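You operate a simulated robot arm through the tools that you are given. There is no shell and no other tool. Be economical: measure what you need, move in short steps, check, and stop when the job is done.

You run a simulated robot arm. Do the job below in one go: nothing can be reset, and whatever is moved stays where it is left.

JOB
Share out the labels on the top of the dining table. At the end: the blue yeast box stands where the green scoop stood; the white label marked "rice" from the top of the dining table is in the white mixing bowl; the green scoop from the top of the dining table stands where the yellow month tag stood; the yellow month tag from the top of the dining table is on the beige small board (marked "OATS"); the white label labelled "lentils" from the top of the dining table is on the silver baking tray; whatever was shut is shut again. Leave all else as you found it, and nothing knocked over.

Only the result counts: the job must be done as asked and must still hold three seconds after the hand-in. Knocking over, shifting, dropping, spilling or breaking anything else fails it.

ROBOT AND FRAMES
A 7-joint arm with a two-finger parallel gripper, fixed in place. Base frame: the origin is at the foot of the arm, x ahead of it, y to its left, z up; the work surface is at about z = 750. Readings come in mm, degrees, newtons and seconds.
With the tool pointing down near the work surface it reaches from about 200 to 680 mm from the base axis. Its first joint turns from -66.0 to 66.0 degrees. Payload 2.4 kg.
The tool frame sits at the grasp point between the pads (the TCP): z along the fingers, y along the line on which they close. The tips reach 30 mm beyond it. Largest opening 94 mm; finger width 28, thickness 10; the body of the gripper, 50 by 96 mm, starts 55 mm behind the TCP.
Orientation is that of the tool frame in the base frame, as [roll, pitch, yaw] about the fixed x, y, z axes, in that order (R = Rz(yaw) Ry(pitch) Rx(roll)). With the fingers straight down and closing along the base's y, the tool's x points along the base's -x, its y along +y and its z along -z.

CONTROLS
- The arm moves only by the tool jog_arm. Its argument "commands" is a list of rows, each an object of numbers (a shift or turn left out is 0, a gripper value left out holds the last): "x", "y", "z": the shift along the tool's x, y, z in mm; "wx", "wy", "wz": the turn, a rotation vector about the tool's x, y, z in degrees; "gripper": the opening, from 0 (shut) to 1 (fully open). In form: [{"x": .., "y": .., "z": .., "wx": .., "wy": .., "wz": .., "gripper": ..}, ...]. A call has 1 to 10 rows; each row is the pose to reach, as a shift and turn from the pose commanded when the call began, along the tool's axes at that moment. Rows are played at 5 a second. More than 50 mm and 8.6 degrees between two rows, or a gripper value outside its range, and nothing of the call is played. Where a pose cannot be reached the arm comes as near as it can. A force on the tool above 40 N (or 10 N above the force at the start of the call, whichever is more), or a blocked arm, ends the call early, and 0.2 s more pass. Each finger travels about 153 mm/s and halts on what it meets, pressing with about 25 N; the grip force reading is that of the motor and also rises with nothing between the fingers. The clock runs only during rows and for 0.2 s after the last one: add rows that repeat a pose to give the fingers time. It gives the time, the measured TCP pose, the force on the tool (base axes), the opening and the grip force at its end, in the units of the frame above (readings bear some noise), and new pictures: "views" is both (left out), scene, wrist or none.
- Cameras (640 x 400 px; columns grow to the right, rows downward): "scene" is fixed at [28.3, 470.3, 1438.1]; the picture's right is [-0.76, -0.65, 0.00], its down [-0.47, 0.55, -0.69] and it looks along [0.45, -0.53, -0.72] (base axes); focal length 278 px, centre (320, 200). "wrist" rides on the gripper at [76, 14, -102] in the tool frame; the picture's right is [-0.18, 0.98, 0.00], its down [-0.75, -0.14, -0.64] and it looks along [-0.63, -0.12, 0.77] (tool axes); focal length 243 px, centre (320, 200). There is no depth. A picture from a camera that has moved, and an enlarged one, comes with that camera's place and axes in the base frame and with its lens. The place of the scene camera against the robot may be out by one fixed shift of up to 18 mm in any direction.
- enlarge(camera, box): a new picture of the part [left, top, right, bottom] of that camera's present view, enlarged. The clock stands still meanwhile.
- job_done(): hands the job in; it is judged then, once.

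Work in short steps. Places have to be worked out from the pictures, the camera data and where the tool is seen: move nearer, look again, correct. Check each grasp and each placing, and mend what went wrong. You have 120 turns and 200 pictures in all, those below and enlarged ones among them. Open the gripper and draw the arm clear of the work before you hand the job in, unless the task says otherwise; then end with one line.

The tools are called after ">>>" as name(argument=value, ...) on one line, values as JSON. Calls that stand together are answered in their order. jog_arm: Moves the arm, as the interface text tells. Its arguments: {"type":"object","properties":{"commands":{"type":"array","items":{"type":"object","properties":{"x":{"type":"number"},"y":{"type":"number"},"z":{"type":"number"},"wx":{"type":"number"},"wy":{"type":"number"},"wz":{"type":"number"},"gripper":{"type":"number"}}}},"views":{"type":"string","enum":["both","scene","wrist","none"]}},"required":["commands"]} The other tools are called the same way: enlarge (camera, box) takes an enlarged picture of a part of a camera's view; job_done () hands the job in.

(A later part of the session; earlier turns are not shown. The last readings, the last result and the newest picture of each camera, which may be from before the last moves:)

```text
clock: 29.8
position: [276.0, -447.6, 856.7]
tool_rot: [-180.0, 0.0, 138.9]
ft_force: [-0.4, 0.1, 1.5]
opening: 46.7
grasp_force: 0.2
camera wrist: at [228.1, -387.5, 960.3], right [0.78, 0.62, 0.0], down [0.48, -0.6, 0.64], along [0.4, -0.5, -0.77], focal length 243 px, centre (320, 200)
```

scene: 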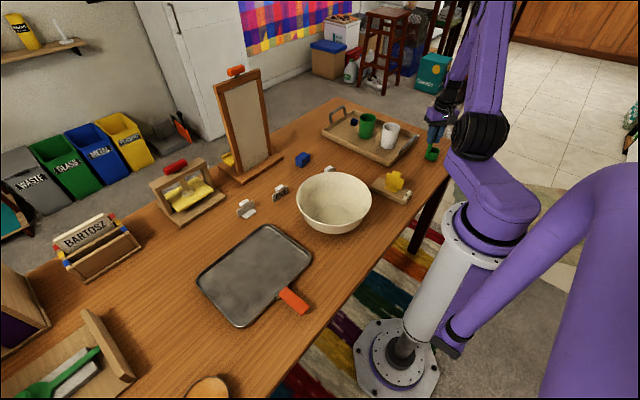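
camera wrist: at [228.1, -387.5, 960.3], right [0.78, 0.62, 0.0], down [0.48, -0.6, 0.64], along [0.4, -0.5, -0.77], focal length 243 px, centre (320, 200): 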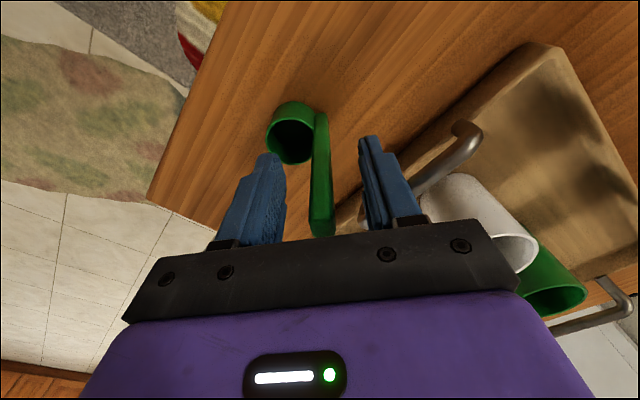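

It stands. I rise clear and check by the scene camera.

>>> jog_arm(commands=[{"z": -40}, {"z": -85}, {"z": -130}, {"z": -150}], views="scene")

>>> enlarge(camera="scene", box=[270, 90, 480, 220])

```text
clock: 30.8
position: [276.2, -449.0, 1008.8]
tool_rot: [-180.0, 0.0, 138.8]
ft_force: [0.4, -0.1, 0.1]
opening: 46.8
grasp_force: 0.1
```

scene: 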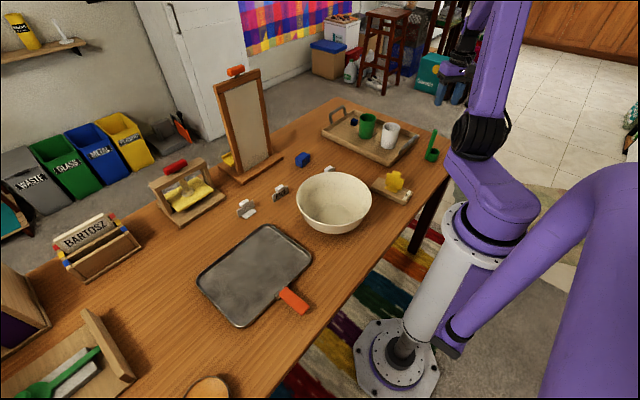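

```text
3.05 times, centred on (375, 155) of scene
camera zoom: at [28.3, 470.3, 1438.1], right [-0.76, -0.65, 0.0], down [-0.47, 0.55, -0.69], along [0.45, -0.53, -0.72], focal length 848 px, centre (152, 337)
```

zoom: 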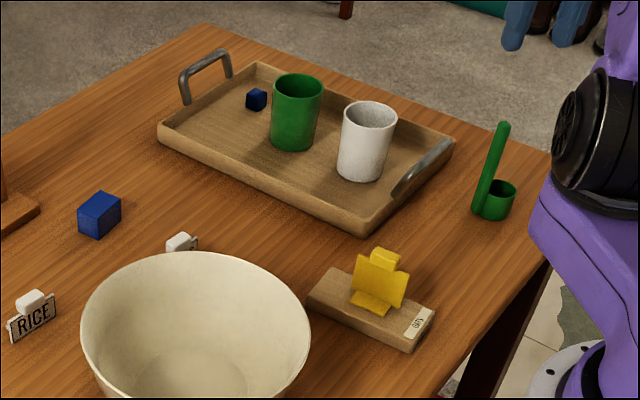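

Scoop stands at the tag's old place. Now over toward the blue box at about (635, -130).

>>> jog_arm(commands=[{"y": 44, "wz": -4}, {"y": 88, "wz": -8}, {"y": 132, "wz": -12}, {"y": 176, "wz": -16}, {"y": 220, "wz": -20}, {"y": 264, "wz": -24}, {"y": 308, "wz": -28}, {"y": 352, "wz": -32}, {"y": 396, "wz": -36}, {"x": 5, "y": 425, "wz": -38}], views="wrist")

>>> enlarge(camera="wrist", box=[140, 60, 460, 240])

```text
clock: 33.0
position: [553.1, -123.4, 1008.5]
tool_rot: [-179.9, 0.0, 176.9]
ft_force: [-0.6, -0.1, -0.8]
opening: 46.8
grasp_force: 0.0
camera wrist: at [477.1, -105.5, 1110.6], right [0.24, 0.97, 0.0], down [0.74, -0.18, 0.64], along [0.62, -0.15, -0.77], focal length 243 px, centre (320, 200)
```

wrist: 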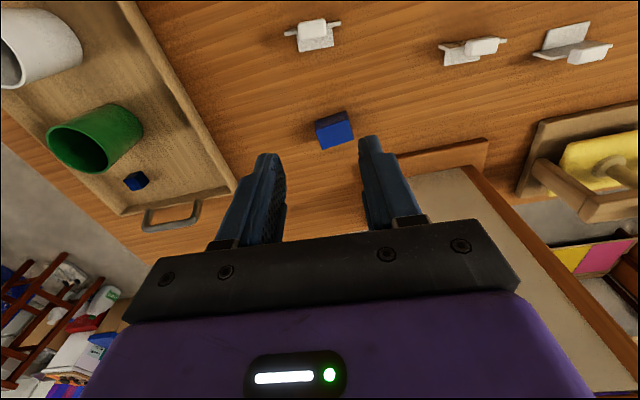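

```text
2.00 times, centred on (300, 150) of wrist
camera zoom: at [477.1, -105.5, 1110.6], right [0.24, 0.97, 0.0], down [0.74, -0.18, 0.64], along [0.62, -0.15, -0.77], focal length 485 px, centre (360, 300)
```

zoom: 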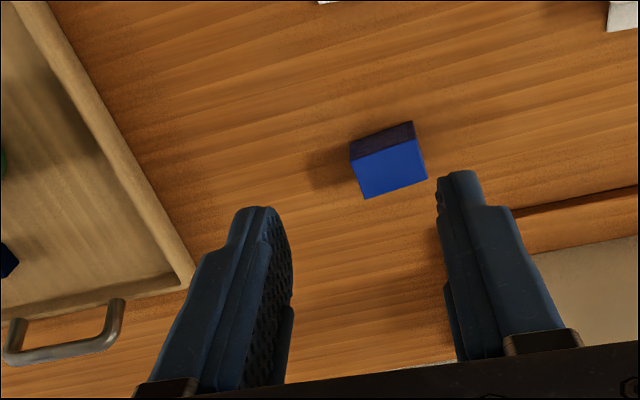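

The box top spans about 47 × 34 mm near (629, -120), turned about 7°. I open, align and go lower for a second look.

>>> jog_arm(commands=[{"x": -38, "y": 4, "z": 40, "wz": -5, "gripper": 0.9}, {"x": -60, "y": 7, "z": 85, "wz": -10}, {"x": -60, "y": 7, "z": 130, "wz": -10}, {"x": -60, "y": 7, "z": 130, "wz": -10}], views="wrist")

>>> enlarge(camera="wrist", box=[220, 60, 420, 185])

```text
refused: row 1 steps farther than a row can; nothing moved
```

```text
3.20 times, centred on (320, 122) of wrist
camera zoom: at [477.1, -105.5, 1110.6], right [0.24, 0.97, 0.0], down [0.74, -0.18, 0.64], along [0.62, -0.15, -0.77], focal length 776 px, centre (320, 448)
```

zoom: 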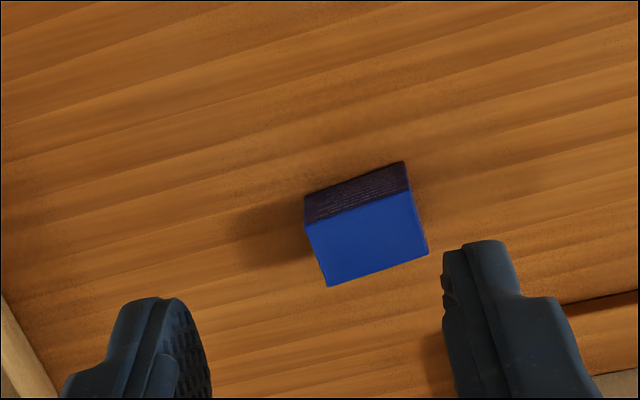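

The first row was too long; I split it into smaller steps.

>>> jog_arm(commands=[{"x": -25, "y": 3, "z": 25, "wz": -5, "gripper": 0.9}, {"x": -50, "y": 6, "z": 60, "wz": -10}, {"x": -60, "y": 7, "z": 100, "wz": -10}, {"x": -60, "y": 7, "z": 130, "wz": -10}, {"x": -60, "y": 7, "z": 130, "wz": -10}], views="wrist")

>>> enlarge(camera="wrist", box=[220, 60, 420, 185])

```text
clock: 34.2
position: [611.8, -121.9, 877.4]
tool_rot: [-180.0, 0.1, -173.1]
ft_force: [0.0, 0.0, -0.1]
opening: 84.6
grasp_force: 0.0
camera wrist: at [534.2, -117.4, 979.6], right [0.06, 1.0, 0.0], down [0.76, -0.05, 0.64], along [0.64, -0.04, -0.77], focal length 243 px, centre (320, 200)
```

wrist: 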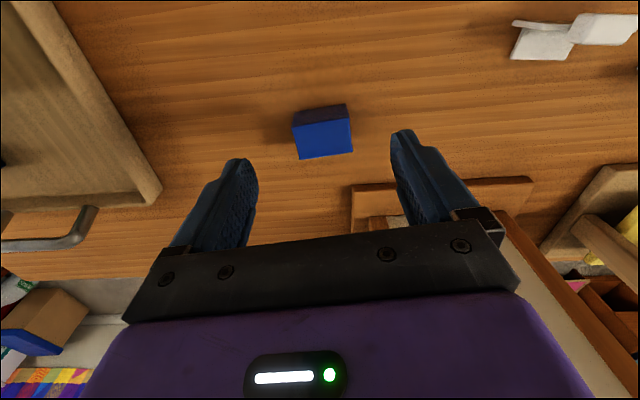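

```text
3.20 times, centred on (320, 122) of wrist
camera zoom: at [534.2, -117.4, 979.6], right [0.06, 1.0, 0.0], down [0.76, -0.05, 0.64], along [0.64, -0.04, -0.77], focal length 776 px, centre (320, 448)
```

zoom: 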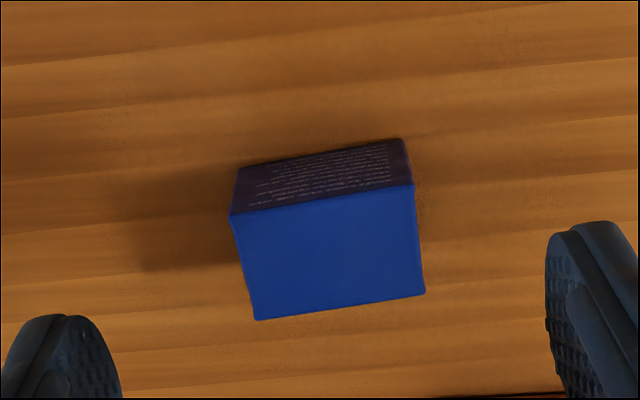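

Box: centre (629, -120), top at z ≈ 784. I move over it and lower the TCP to z ≈ 787 so the tips stay off the table.

>>> jog_arm(commands=[{"x": -17, "y": -1}, {"x": -17, "y": -1, "z": 40}, {"x": -17, "y": -1, "z": 75}, {"x": -17, "y": -1, "z": 90}, {"x": -17, "y": -1, "z": 90}], views="both")

```text
clock: 35.4
position: [631.4, -119.8, 786.3]
tool_rot: [180.0, 0.1, -173.0]
ft_force: [-0.8, 0.0, -0.1]
opening: 84.8
grasp_force: 0.1
camera wrist: at [553.9, -115.6, 889.4], right [0.06, 1.0, 0.0], down [0.76, -0.05, 0.64], along [0.64, -0.04, -0.77], focal length 243 px, centre (320, 200)
```

scene: 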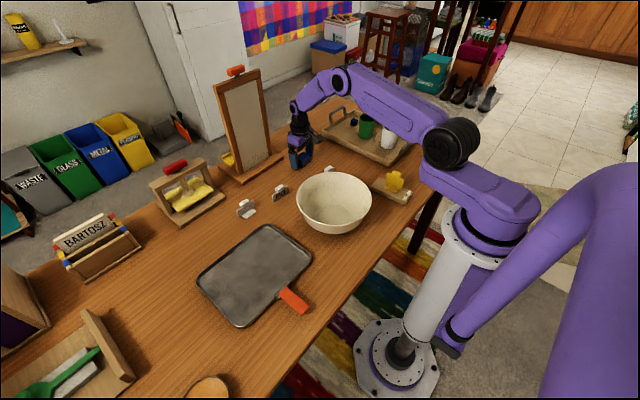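
wrist: 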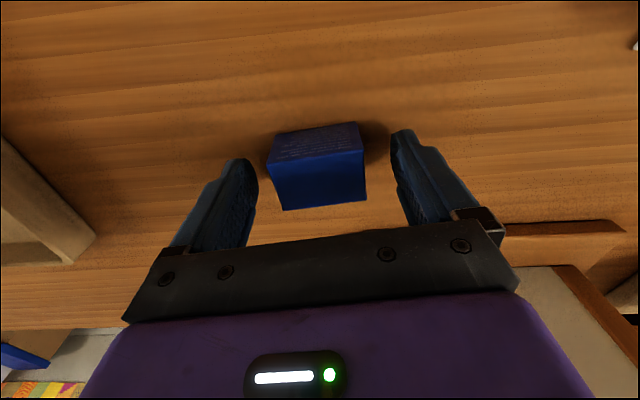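

Centred on the box. Closing.

>>> jog_arm(commands=[{"gripper": 0.6}, {"gripper": 0.3}, {"gripper": 0.2}, {"gripper": 0.2}], views="none")

>>> jog_arm(commands=[{"z": -15}, {"z": -50}, {"z": -90}, {"z": -110}], views="wrist")

```text
clock: 36.4
position: [631.9, -119.3, 786.2]
tool_rot: [-179.9, 0.0, -173.1]
ft_force: [0.2, 0.0, 0.1]
opening: 53.9
grasp_force: 25.0
```

```text
clock: 37.4
position: [629.1, -120.9, 898.5]
tool_rot: [-179.9, 0.0, -173.0]
ft_force: [-0.4, -0.1, -1.3]
opening: 53.9
grasp_force: 25.1
camera wrist: at [551.6, -116.8, 1000.9], right [0.06, 1.0, 0.0], down [0.77, -0.05, 0.64], along [0.64, -0.04, -0.77], focal length 243 px, centre (320, 200)
```

wrist: 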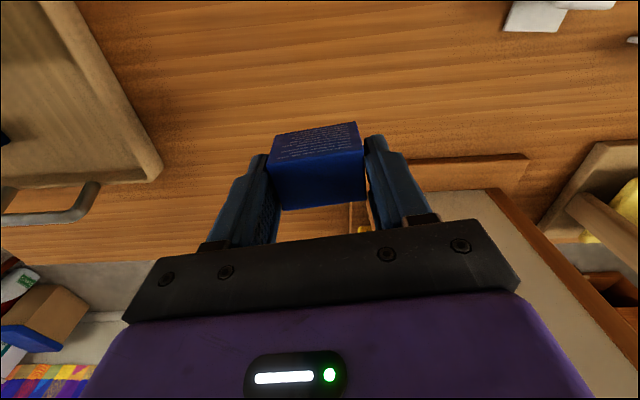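

Box held. Carrying it to the scoop's old place (487, -239), staying high.

>>> jog_arm(commands=[{"x": 39, "y": -25}, {"x": 78, "y": -50}, {"x": 117, "y": -75}, {"x": 155, "y": -100}, {"x": 155, "y": -100, "z": 40}, {"x": 155, "y": -100, "z": 60}, {"x": 155, "y": -100, "z": 60}], views="both")

>>> enlarge(camera="scene", box=[290, 90, 430, 200])

```text
clock: 39.0
position: [486.5, -238.2, 834.6]
tool_rot: [180.0, 0.0, -173.1]
ft_force: [0.5, -1.0, -0.4]
opening: 53.6
grasp_force: 24.6
camera wrist: at [409.9, -233.3, 937.7], right [0.06, 1.0, 0.0], down [0.76, -0.05, 0.64], along [0.64, -0.04, -0.77], focal length 243 px, centre (320, 200)
```

scene: 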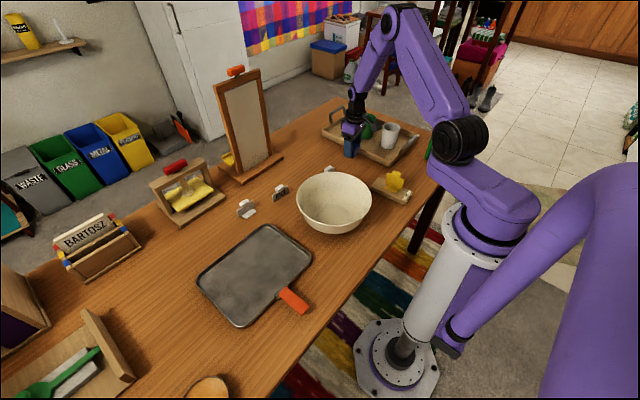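
wrist: 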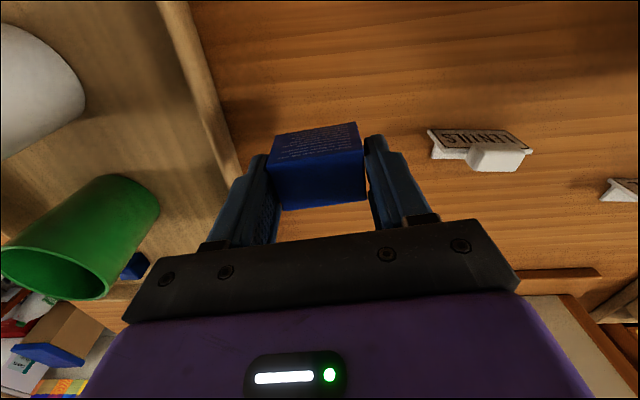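

```text
3.64 times, centred on (360, 145) of scene
camera zoom: at [28.3, 470.3, 1438.1], right [-0.76, -0.65, 0.0], down [-0.47, 0.55, -0.69], along [0.45, -0.53, -0.72], focal length 1011 px, centre (174, 400)
```

zoom: 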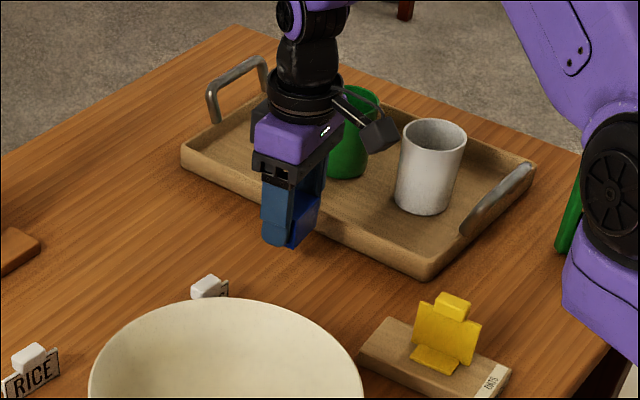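

In position; lowering onto the table.

>>> jog_arm(commands=[{"z": 25}, {"z": 42}, {"z": 45.5}, {"z": 46.5}, {"z": 46.5}], views="none")

>>> jog_arm(commands=[{"z": 0.7}, {"z": 1.4}, {"z": 1.4}], views="none")

```text
clock: 40.2
position: [488.3, -237.5, 791.3]
tool_rot: [-179.9, 0.0, -173.2]
ft_force: [0.5, -0.2, -0.7]
opening: 53.3
grasp_force: 25.0
```

```text
clock: 41.0
position: [487.8, -237.0, 789.2]
tool_rot: [-180.0, 0.1, -173.1]
ft_force: [0.0, -0.2, -1.2]
opening: 53.6
grasp_force: 25.1
```

>>> jog_arm(commands=[{"z": 0.7}, {"z": 1.4}, {"z": 1.4}], views="none")

>>> jog_arm(commands=[{"z": 0.7}, {"z": 1.2}, {"z": 1.2}], views="none")

```text
clock: 41.8
position: [487.3, -237.3, 789.0]
tool_rot: [180.0, 0.1, -173.1]
ft_force: [-0.5, 0.0, -0.8]
opening: 53.5
grasp_force: 25.6
```

```text
clock: 42.6
position: [488.5, -236.1, 787.4]
tool_rot: [-180.0, 0.0, -173.2]
ft_force: [0.5, 0.8, -0.8]
opening: 53.5
grasp_force: 25.0
```

Nearly there (the box was gripped at 786); one more small step with force check.

>>> jog_arm(commands=[{"z": 0.6}, {"z": 1.2}, {"z": 1.2}], views="none")

>>> jog_arm(commands=[{"z": 0.5}, {"z": 0.5}], views="none")

```text
clock: 43.4
position: [486.4, -236.8, 785.9]
tool_rot: [-180.0, 0.0, -173.0]
ft_force: [-2.9, 3.0, 11.0]
opening: 53.6
grasp_force: 25.3
```

```text
clock: 44.0
position: [487.3, -236.1, 787.4]
tool_rot: [-179.9, 0.2, -173.1]
ft_force: [-4.8, 4.5, 27.1]
opening: 53.6
grasp_force: 24.7
```

Contact. Back off 0.7 mm, open and rise.

>>> jog_arm(commands=[{"z": -0.7}, {"z": -0.7, "gripper": 0.65}, {"z": -0.7, "gripper": 0.72}, {"z": -0.7, "gripper": 0.72}, {"z": -40}, {"z": -85}, {"z": -130}, {"z": -150}], views="both")

>>> enlarge(camera="scene", box=[230, 100, 440, 230])

>>> enlarge(camera="wrist", box=[240, 60, 640, 240])

```text
clock: 45.8
position: [485.6, -237.3, 936.4]
tool_rot: [179.9, 0.0, -173.2]
ft_force: [-0.2, -0.2, 0.7]
opening: 67.8
grasp_force: 0.0
camera wrist: at [407.5, -233.0, 1038.1], right [0.06, 1.0, 0.0], down [0.77, -0.05, 0.64], along [0.64, -0.04, -0.77], focal length 243 px, centre (320, 200)
```

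scene: 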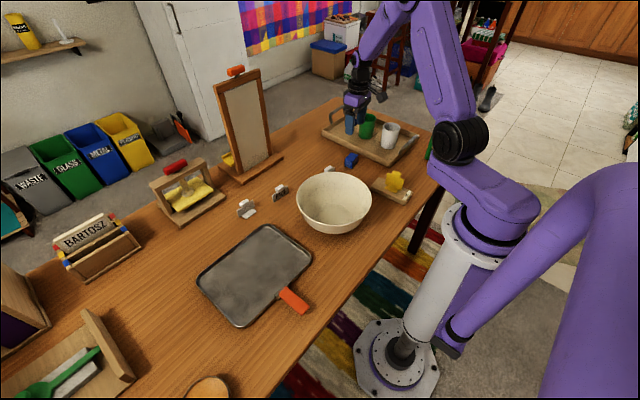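
wrist: 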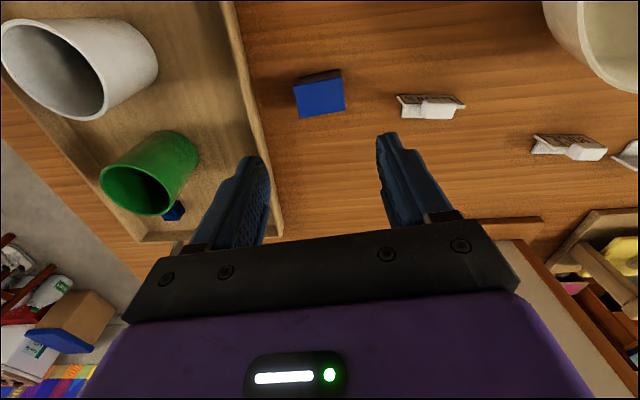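

```text
3.05 times, centred on (335, 165) of scene
camera zoom: at [28.3, 470.3, 1438.1], right [-0.76, -0.65, 0.0], down [-0.47, 0.55, -0.69], along [0.45, -0.53, -0.72], focal length 848 px, centre (274, 307)
```

zoom: 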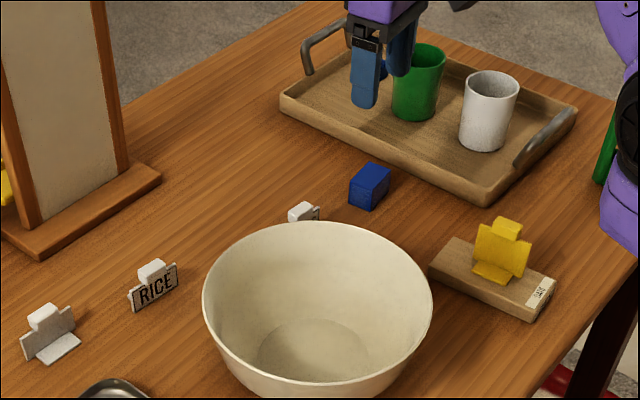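

```text
1.60 times, centred on (440, 150) of wrist
camera zoom: at [407.5, -233.0, 1038.1], right [0.06, 1.0, 0.0], down [0.77, -0.05, 0.64], along [0.64, -0.04, -0.77], focal length 388 px, centre (128, 280)
```

zoom: 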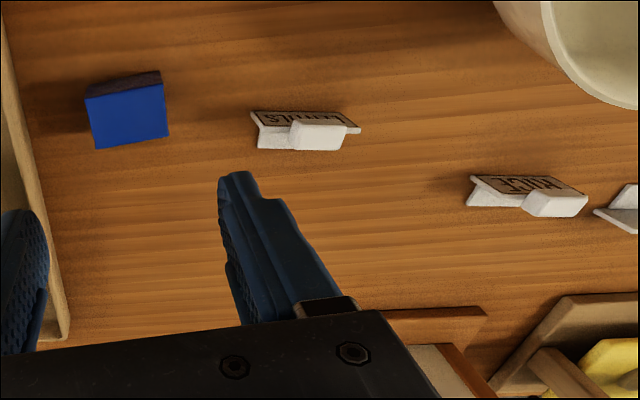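

Box placed at the scoop's old spot. Next "lentils": knob near (497, -125), long along y. I move over it and turn the gripper to close along x.

>>> jog_arm(commands=[{"x": -3, "y": 15, "wz": 8}, {"x": -6, "y": 30, "wz": 16}, {"x": -9, "y": 45, "wz": 24}, {"x": -12, "y": 60, "wz": 32}, {"x": -15, "y": 75, "wz": 40}, {"x": -18, "y": 90, "wz": 48}, {"x": -21, "y": 100, "wz": 56}, {"x": -24.5, "y": 110, "wz": 64}, {"x": -24.5, "y": 110, "wz": 72}, {"x": -24.5, "y": 110, "wz": 80}], views="none")

>>> jog_arm(commands=[{"wz": 8, "z": 15}, {"wz": 16, "z": 30}, {"wz": 16, "z": 30}], views="wrist")

>>> enlarge(camera="wrist", box=[220, 80, 420, 205])

```text
clock: 48.0
position: [499.2, -125.5, 936.7]
tool_rot: [179.9, 0.0, 106.8]
ft_force: [0.4, -0.6, 0.2]
opening: 67.9
grasp_force: 0.1
```

```text
clock: 48.8
position: [498.6, -126.3, 906.4]
tool_rot: [179.9, 0.0, 90.8]
ft_force: [-0.4, -1.5, 0.1]
opening: 67.6
grasp_force: 0.1
camera wrist: at [510.7, -50.3, 1008.2], right [0.99, -0.17, 0.0], down [-0.13, -0.76, 0.64], along [-0.11, -0.63, -0.77], focal length 243 px, centre (320, 200)
```

wrist: 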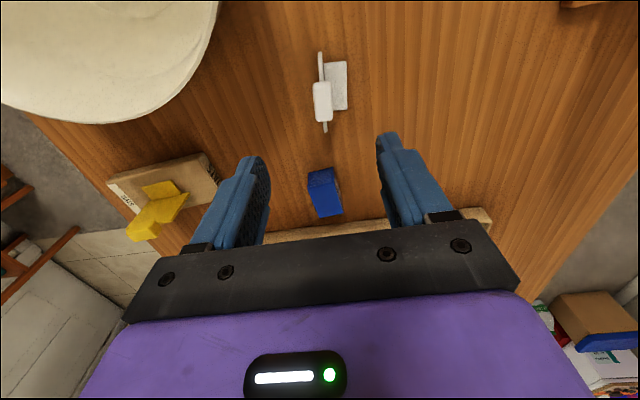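

```text
3.20 times, centred on (320, 142) of wrist
camera zoom: at [510.7, -50.3, 1008.2], right [0.99, -0.17, 0.0], down [-0.13, -0.76, 0.64], along [-0.11, -0.63, -0.77], focal length 776 px, centre (320, 384)
```

zoom: 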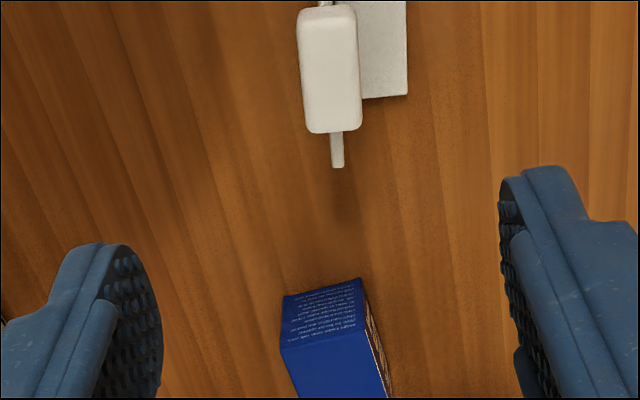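

Knob estimated around (501, -119), z top ~790–800, axis -94°. I turn 5° more and lower to about z 850 for a better fix.

>>> jog_arm(commands=[{"x": 4, "y": 2, "z": 20, "wz": 5, "gripper": 0.6}, {"x": 7, "y": 3, "z": 40, "wz": 5}, {"x": 7, "y": 3, "z": 55, "wz": 5}, {"x": 7, "y": 3, "z": 55, "wz": 5}], views="wrist")

>>> enlarge(camera="wrist", box=[220, 80, 420, 205])

```text
clock: 49.8
position: [500.8, -119.2, 849.3]
tool_rot: [-179.9, 0.0, 85.9]
ft_force: [-0.1, 0.5, 0.7]
opening: 56.3
grasp_force: 0.1
camera wrist: at [520.1, -44.5, 952.6], right [0.97, -0.25, 0.0], down [-0.19, -0.74, 0.64], along [-0.16, -0.62, -0.77], focal length 243 px, centre (320, 200)
```

wrist: 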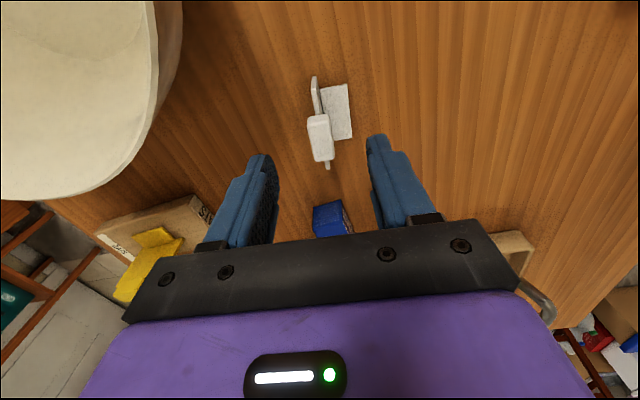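

```text
3.20 times, centred on (320, 142) of wrist
camera zoom: at [520.1, -44.5, 952.6], right [0.97, -0.25, 0.0], down [-0.19, -0.74, 0.64], along [-0.16, -0.62, -0.77], focal length 776 px, centre (320, 384)
```

zoom: 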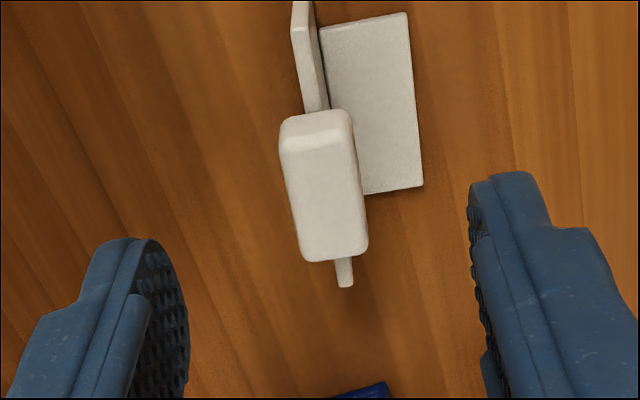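

Knob at about (502, -120), same shape as the yellow tag. Descending to z ≈ 795.

>>> jog_arm(commands=[{"x": -0.5, "y": 1.5, "z": 25}, {"x": -0.5, "y": 1.5, "z": 54}, {"x": -0.5, "y": 1.5, "z": 54}], views="wrist")

```text
clock: 50.6
position: [503.5, -119.6, 796.6]
tool_rot: [180.0, 0.0, 85.8]
ft_force: [0.1, -0.9, 0.3]
opening: 56.4
grasp_force: 0.0
camera wrist: at [522.2, -44.8, 898.2], right [0.97, -0.25, 0.0], down [-0.19, -0.74, 0.64], along [-0.16, -0.62, -0.77], focal length 243 px, centre (320, 200)
```

wrist: 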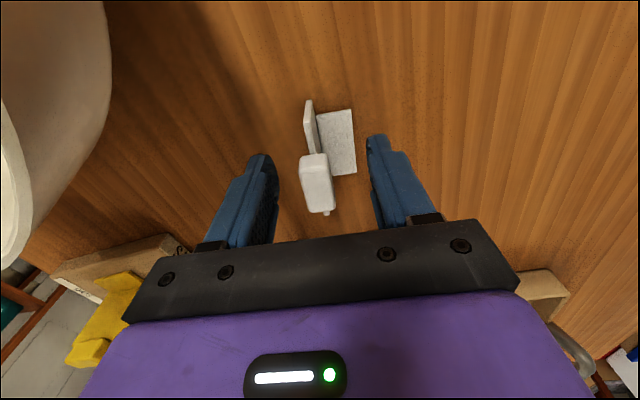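

Aligned. Closing, then lifting.

>>> jog_arm(commands=[{"gripper": 0.4}, {"gripper": 0.1}, {"gripper": 0.0}, {"gripper": 0.0}], views="none")

>>> jog_arm(commands=[{"z": -30}, {"z": -70}, {"z": -115}, {"z": -150}, {"z": -150}], views="both")

>>> enlarge(camera="scene", box=[180, 170, 400, 345])

```text
clock: 51.6
position: [503.8, -118.7, 796.5]
tool_rot: [179.9, -0.1, 85.9]
ft_force: [0.4, 0.0, -0.4]
opening: 19.3
grasp_force: 24.5
```

```text
clock: 52.8
position: [504.1, -120.2, 947.6]
tool_rot: [-179.9, 0.1, 85.8]
ft_force: [0.6, 0.4, -0.2]
opening: 19.3
grasp_force: 24.8
camera wrist: at [524.8, -45.2, 1049.7], right [0.97, -0.25, 0.0], down [-0.19, -0.74, 0.64], along [-0.16, -0.62, -0.77], focal length 243 px, centre (320, 200)
```

scene: 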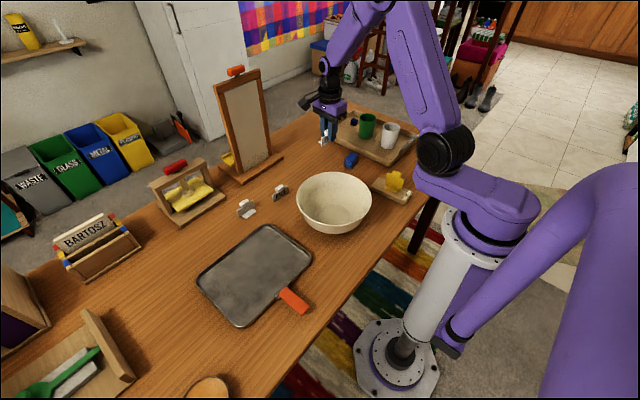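
wrist: 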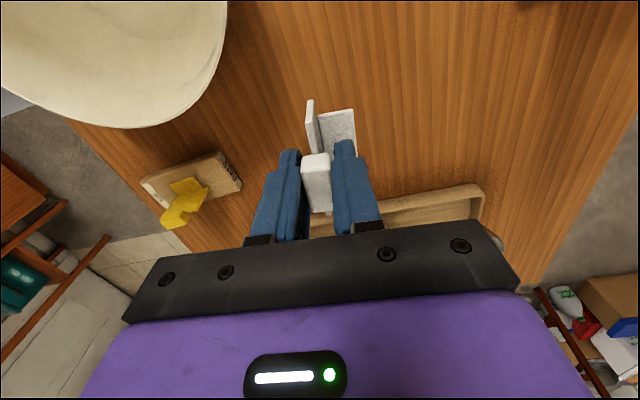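

```text
2.29 times, centred on (290, 258) of scene
camera zoom: at [28.3, 470.3, 1438.1], right [-0.76, -0.65, 0.0], down [-0.47, 0.55, -0.69], along [0.45, -0.53, -0.72], focal length 636 px, centre (389, 69)
```

zoom: 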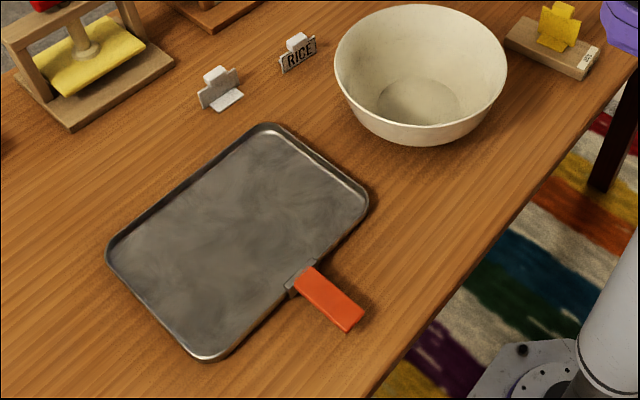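

Lentils label held. The tray spans about x 320–508, y 165–410; I carry the label high across to its middle, turning with the arm.

>>> jog_arm(commands=[{"x": 39, "y": -10, "wz": -5}, {"x": 78, "y": -20, "wz": -10}, {"x": 117, "y": -30, "wz": -15}, {"x": 156, "y": -42, "wz": -20}, {"x": 195, "y": -54, "wz": -25}, {"x": 234, "y": -66, "wz": -30}, {"x": 273, "y": -79, "wz": -35}, {"x": 312, "y": -92, "wz": -40}, {"x": 352, "y": -105, "wz": -44}, {"x": 392, "y": -119, "wz": -47}], views="both")

```text
clock: 55.0
position: [412.3, 280.8, 947.4]
tool_rot: [-180.0, 0.1, 132.9]
ft_force: [-0.5, 0.3, -0.2]
opening: 19.1
grasp_force: 25.3
camera wrist: at [370.7, 345.9, 1049.2], right [0.84, 0.53, 0.0], down [0.41, -0.65, 0.64], along [0.34, -0.54, -0.77], focal length 243 px, centre (320, 200)
```

scene: 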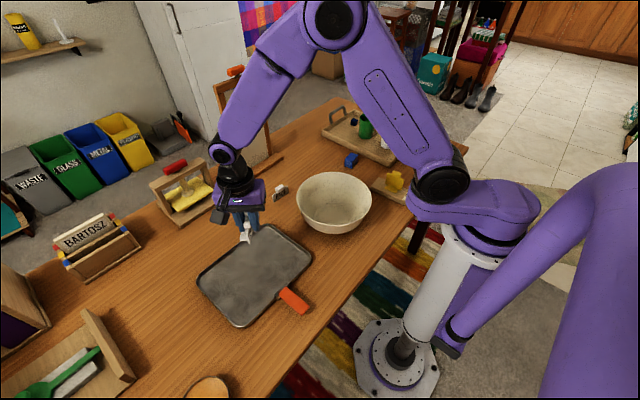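
wrist: 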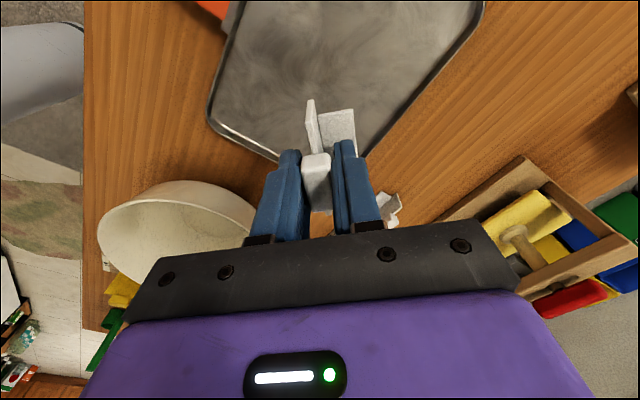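

The TCP is well inside the tray (tray edges y ≈ 177 to 410). Lowering to just above the tray floor.

>>> jog_arm(commands=[{"z": 45}, {"z": 90}, {"z": 125}, {"z": 138}, {"z": 141}, {"z": 141}], views="scene")

>>> enlarge(camera="scene", box=[190, 190, 320, 330])

```text
clock: 56.4
position: [412.1, 280.2, 805.7]
tool_rot: [-180.0, 0.0, 132.9]
ft_force: [0.6, -0.2, -1.2]
opening: 19.1
grasp_force: 24.8
```

scene: 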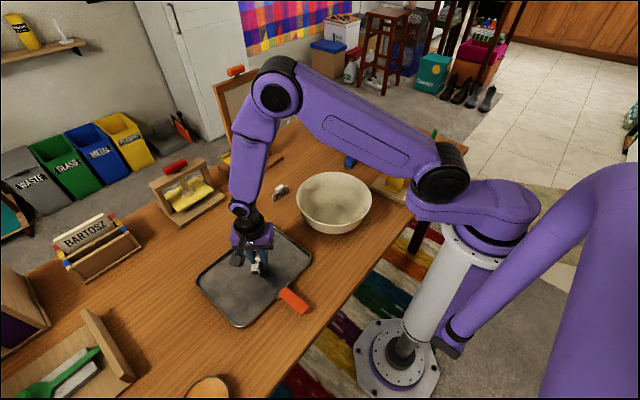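

```text
2.86 times, centred on (255, 260) of scene
camera zoom: at [28.3, 470.3, 1438.1], right [-0.76, -0.65, 0.0], down [-0.47, 0.55, -0.69], along [0.45, -0.53, -0.72], focal length 795 px, centre (506, 29)
```

zoom: 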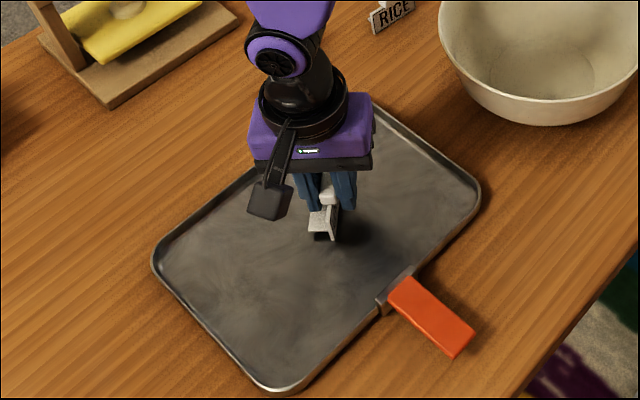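

Right over the tray's middle. Lowering to contact in small steps.

>>> jog_arm(commands=[{"z": 1}, {"z": 2}, {"z": 2}], views="none")

>>> jog_arm(commands=[{"z": 1}, {"z": 2}, {"z": 2}], views="none")

>>> jog_arm(commands=[{"z": 0.7}, {"z": 1.3}, {"z": 1.3}], views="none")

```text
clock: 57.2
position: [412.1, 280.3, 803.8]
tool_rot: [-179.9, 0.0, 132.9]
ft_force: [0.7, 0.7, 0.4]
opening: 19.1
grasp_force: 25.3
```

```text
clock: 58.0
position: [411.9, 280.3, 802.6]
tool_rot: [-179.9, 0.0, 132.8]
ft_force: [-0.3, -0.1, -0.9]
opening: 19.3
grasp_force: 24.7
```

```text
clock: 58.8
position: [411.7, 281.3, 801.1]
tool_rot: [-180.0, 0.0, 132.9]
ft_force: [0.1, -0.5, -0.6]
opening: 19.3
grasp_force: 24.3
```

>>> jog_arm(commands=[{"z": 0.6}, {"z": 1.2}, {"z": 1.2}], views="none")

>>> jog_arm(commands=[{"z": 0.5}, {"z": 0.8}, {"z": 0.8}], views="none")

```text
clock: 59.6
position: [411.6, 280.5, 799.1]
tool_rot: [180.0, 0.0, 132.9]
ft_force: [0.6, -0.1, -0.3]
opening: 19.4
grasp_force: 24.7
```

```text
clock: 60.4
position: [412.1, 281.8, 799.3]
tool_rot: [179.9, 0.0, 132.9]
ft_force: [-1.9, -2.4, 9.8]
opening: 19.4
grasp_force: 25.0
```

Contact (10 N). I open gently, then rise.

>>> jog_arm(commands=[{"z": -0.3}, {"z": -0.3, "gripper": 0.4}, {"z": -0.3, "gripper": 0.5}, {"z": -0.3, "gripper": 0.5}, {"z": -40}, {"z": -85}, {"z": -130}, {"z": -150}], views="both")

>>> enlarge(camera="wrist", box=[180, 0, 480, 188])

```text
clock: 62.2
position: [412.2, 280.2, 949.7]
tool_rot: [180.0, 0.0, 132.8]
ft_force: [0.3, -0.1, 0.4]
opening: 47.1
grasp_force: 0.0
camera wrist: at [370.4, 344.7, 1052.0], right [0.85, 0.53, 0.0], down [0.41, -0.65, 0.64], along [0.34, -0.54, -0.77], focal length 243 px, centre (320, 200)
```

scene: 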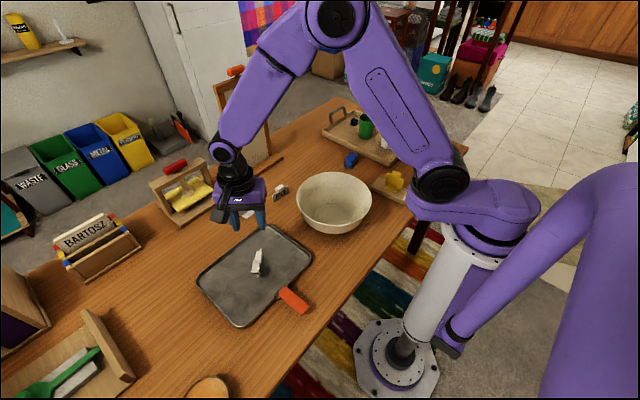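
wrist: 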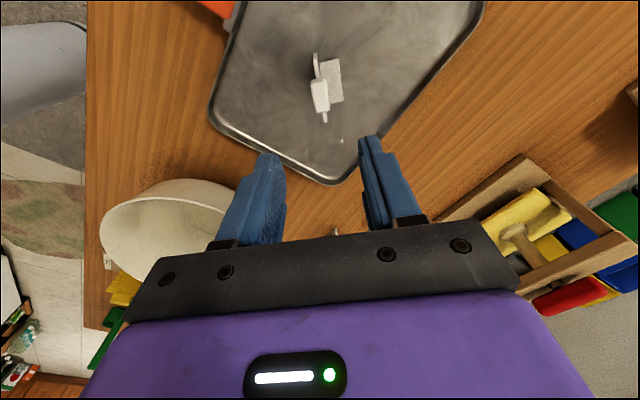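

```text
2.13 times, centred on (330, 94) of wrist
camera zoom: at [370.4, 344.7, 1052.0], right [0.85, 0.53, 0.0], down [0.41, -0.65, 0.64], along [0.34, -0.54, -0.77], focal length 516 px, centre (299, 426)
```

zoom: 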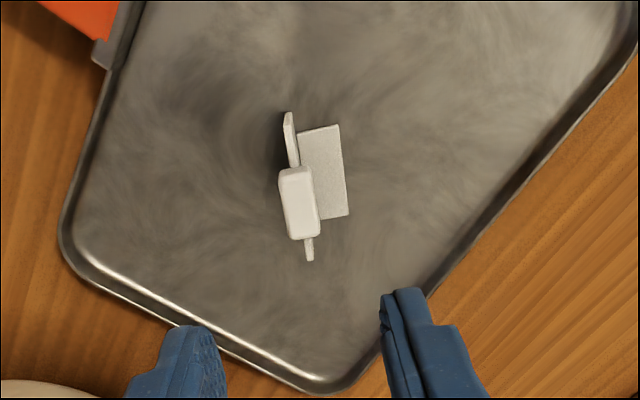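

Lentils stands on the tray. Now to "rice" near (556, 55): hover with fingers turned to close across it.

>>> jog_arm(commands=[{"x": -26, "y": -4.5, "wz": 5.4}, {"x": -52, "y": -9, "wz": 10.8}, {"x": -78, "y": -13.5, "wz": 16.2}, {"x": -104, "y": -18, "wz": 21.6}, {"x": -130, "y": -22.5, "wz": 27}, {"x": -156, "y": -27, "wz": 32.4}, {"x": -182, "y": -31.5, "wz": 37.8}, {"x": -208, "y": -36, "wz": 43.2}, {"x": -234, "y": -40.5, "wz": 48.6}, {"x": -261, "y": -45, "wz": 54}], views="wrist")

>>> enlarge(camera="wrist", box=[200, 30, 440, 180])

```text
clock: 64.4
position: [558.0, 59.1, 948.5]
tool_rot: [-180.0, 0.1, 78.8]
ft_force: [0.0, -0.3, -0.6]
opening: 47.0
grasp_force: 0.0
camera wrist: at [585.9, 130.4, 1050.9], right [0.93, -0.37, 0.0], down [-0.28, -0.71, 0.64], along [-0.24, -0.6, -0.77], focal length 243 px, centre (320, 200)
```

wrist: 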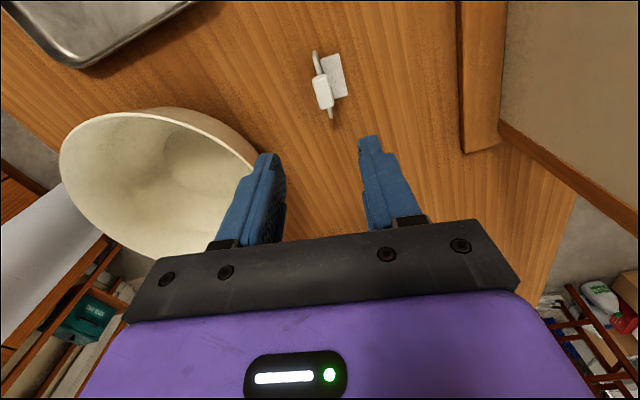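

```text
2.67 times, centred on (320, 105) of wrist
camera zoom: at [585.9, 130.4, 1050.9], right [0.93, -0.37, 0.0], down [-0.28, -0.71, 0.64], along [-0.24, -0.6, -0.77], focal length 647 px, centre (320, 453)
```

zoom: 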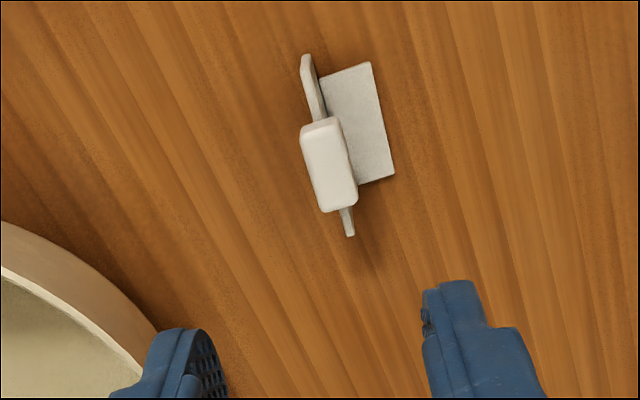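

Rice knob is at about (560, 60), axis -95.5°. Aligning and lowering.

>>> jog_arm(commands=[{"x": 1, "y": 2, "z": 35, "wz": -5.7, "gripper": 0.6}, {"x": 1, "y": 2, "z": 70, "wz": -5.7}, {"x": 1, "y": 2, "z": 100, "wz": -5.7}, {"x": 1, "y": 2, "z": 100, "wz": -5.7}], views="wrist")

>>> enlarge(camera="wrist", box=[220, 80, 420, 205])

```text
clock: 65.4
position: [560.6, 61.0, 849.6]
tool_rot: [180.0, 0.0, 84.6]
ft_force: [-0.2, -0.2, -1.1]
opening: 56.4
grasp_force: 0.1
camera wrist: at [580.2, 133.9, 952.4], right [0.96, -0.28, 0.0], down [-0.21, -0.74, 0.64], along [-0.18, -0.62, -0.77], focal length 243 px, centre (320, 200)
```

wrist: 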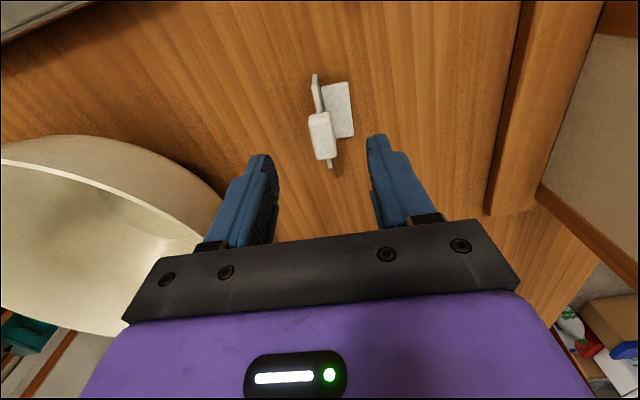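

```text
3.20 times, centred on (320, 142) of wrist
camera zoom: at [580.2, 133.9, 952.4], right [0.96, -0.28, 0.0], down [-0.21, -0.74, 0.64], along [-0.18, -0.62, -0.77], focal length 776 px, centre (320, 384)
```

zoom: 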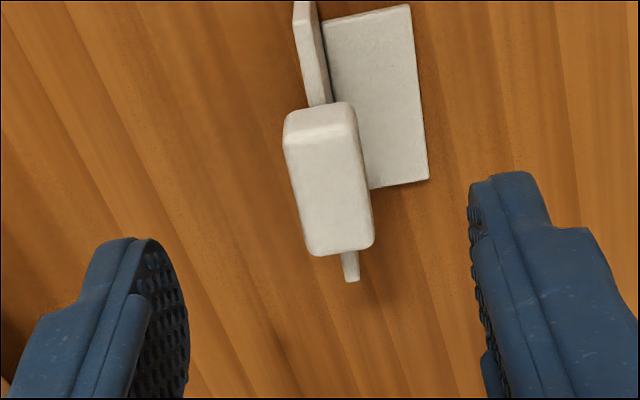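

Same picture as with lentils. Descend and grip.

>>> jog_arm(commands=[{"x": 1, "y": 1.5, "z": 25}, {"x": 1, "y": 1.5, "z": 53}, {"x": 1, "y": 1.5, "z": 53}], views="wrist")

```text
clock: 66.2
position: [562.0, 60.7, 797.7]
tool_rot: [180.0, 0.0, 84.6]
ft_force: [1.0, 0.5, -1.1]
opening: 56.5
grasp_force: 0.1
camera wrist: at [582.4, 134.3, 900.1], right [0.96, -0.28, 0.0], down [-0.21, -0.74, 0.64], along [-0.18, -0.62, -0.77], focal length 243 px, centre (320, 200)
```

wrist: 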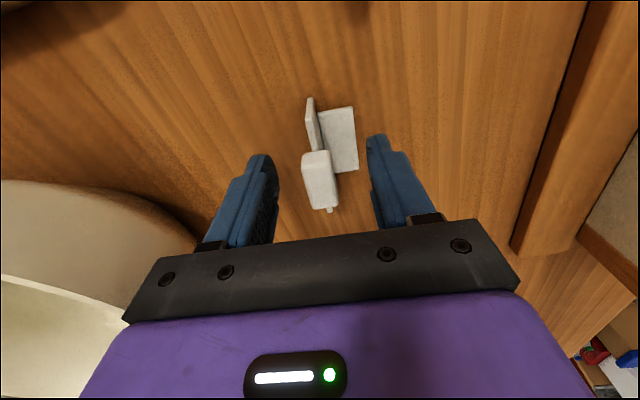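

>>> jog_arm(commands=[{"gripper": 0.4}, {"gripper": 0.1}, {"gripper": 0.0}, {"gripper": 0.0}], views="none")

>>> jog_arm(commands=[{"z": -30}, {"z": -70}, {"z": -115}, {"z": -160}, {"z": -190}, {"z": -190}], views="both")

>>> enlarge(camera="scene", box=[270, 150, 400, 250])

```text
clock: 67.2
position: [561.6, 59.9, 796.9]
tool_rot: [-179.9, 0.1, 84.6]
ft_force: [-1.1, -0.5, 0.6]
opening: 19.3
grasp_force: 24.6
```

```text
clock: 68.6
position: [561.4, 56.9, 987.2]
tool_rot: [180.0, 0.0, 84.7]
ft_force: [0.3, -0.4, 0.3]
opening: 19.2
grasp_force: 25.1
camera wrist: at [583.2, 132.0, 1089.0], right [0.96, -0.28, 0.0], down [-0.21, -0.74, 0.64], along [-0.18, -0.62, -0.77], focal length 243 px, centre (320, 200)
```

scene: 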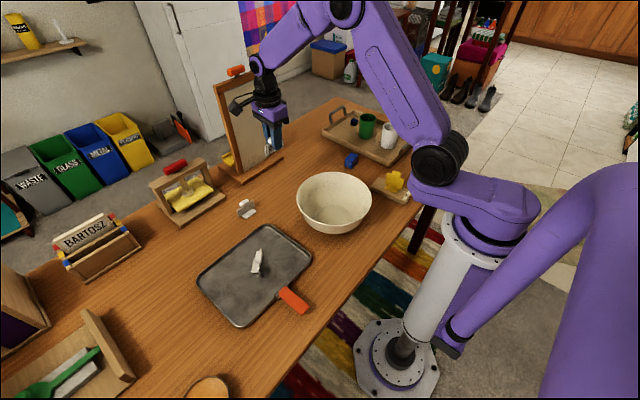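
wrist: 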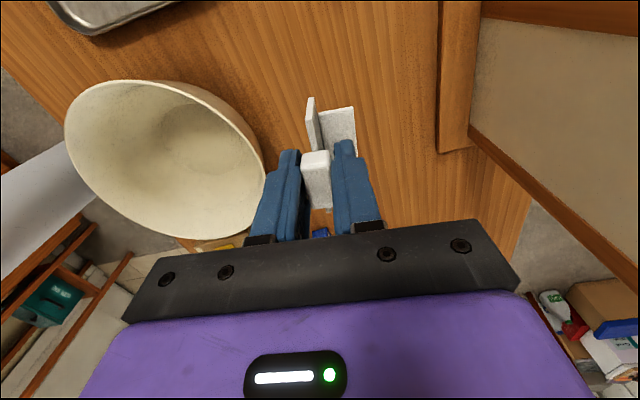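

```text
4.00 times, centred on (335, 200) of scene
camera zoom: at [28.3, 470.3, 1438.1], right [-0.76, -0.65, 0.0], down [-0.47, 0.55, -0.69], along [0.45, -0.53, -0.72], focal length 1112 px, centre (260, 200)
```

zoom: 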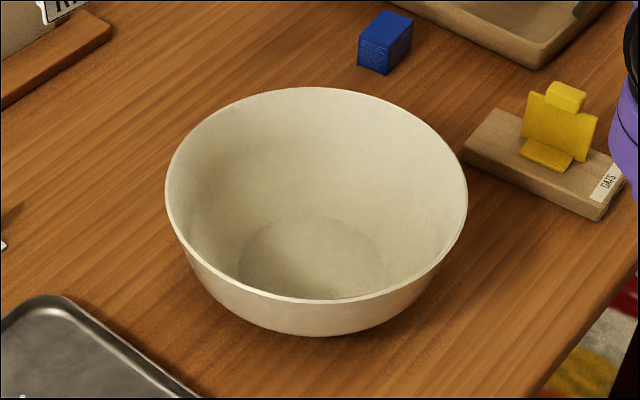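

Rice held. Bowl rim centre works out near (379, 14), radius ~112, rim z ~840, flat floor ø~120. I carry the label to above its centre.

>>> jog_arm(commands=[{"x": -12, "y": -36}, {"x": -25, "y": -72}, {"x": -38, "y": -108}, {"x": -50, "y": -144}, {"x": -62, "y": -177}, {"x": -62, "y": -177}], views="both")

>>> enlarge(camera="scene", box=[270, 130, 400, 250])

```text
clock: 70.0
position: [379.4, 14.9, 985.2]
tool_rot: [-179.9, -0.1, 84.7]
ft_force: [0.7, -0.6, 0.6]
opening: 19.3
grasp_force: 24.8
camera wrist: at [400.1, 87.4, 1086.6], right [0.96, -0.28, 0.0], down [-0.21, -0.74, 0.64], along [-0.18, -0.62, -0.77], focal length 243 px, centre (320, 200)
```

scene: 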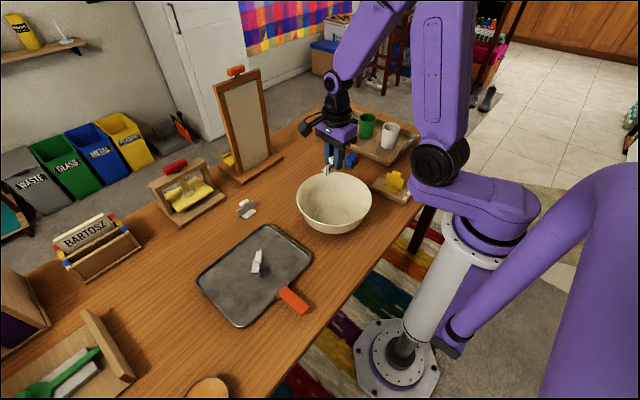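
wrist: 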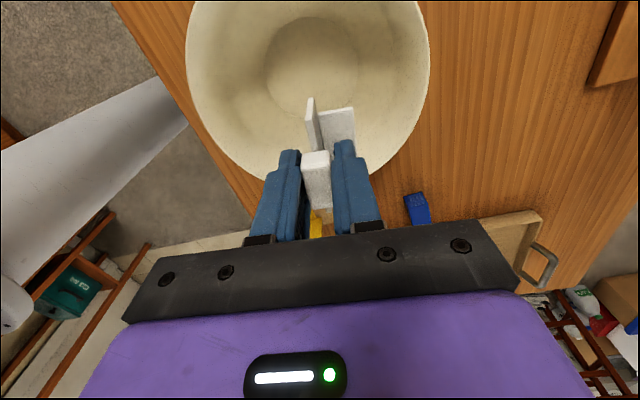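

```text
3.33 times, centred on (335, 190) of scene
camera zoom: at [28.3, 470.3, 1438.1], right [-0.76, -0.65, 0.0], down [-0.47, 0.55, -0.69], along [0.45, -0.53, -0.72], focal length 927 px, centre (270, 233)
```

zoom: 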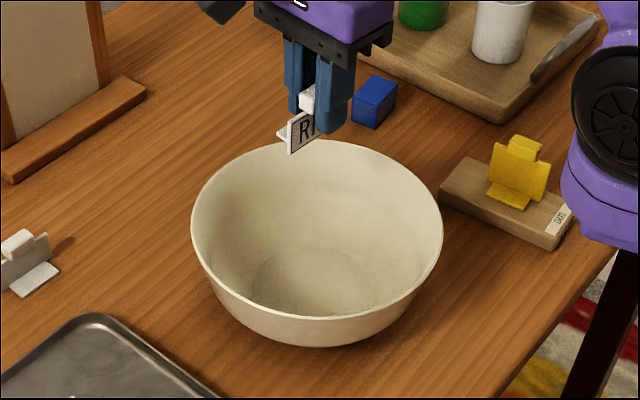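

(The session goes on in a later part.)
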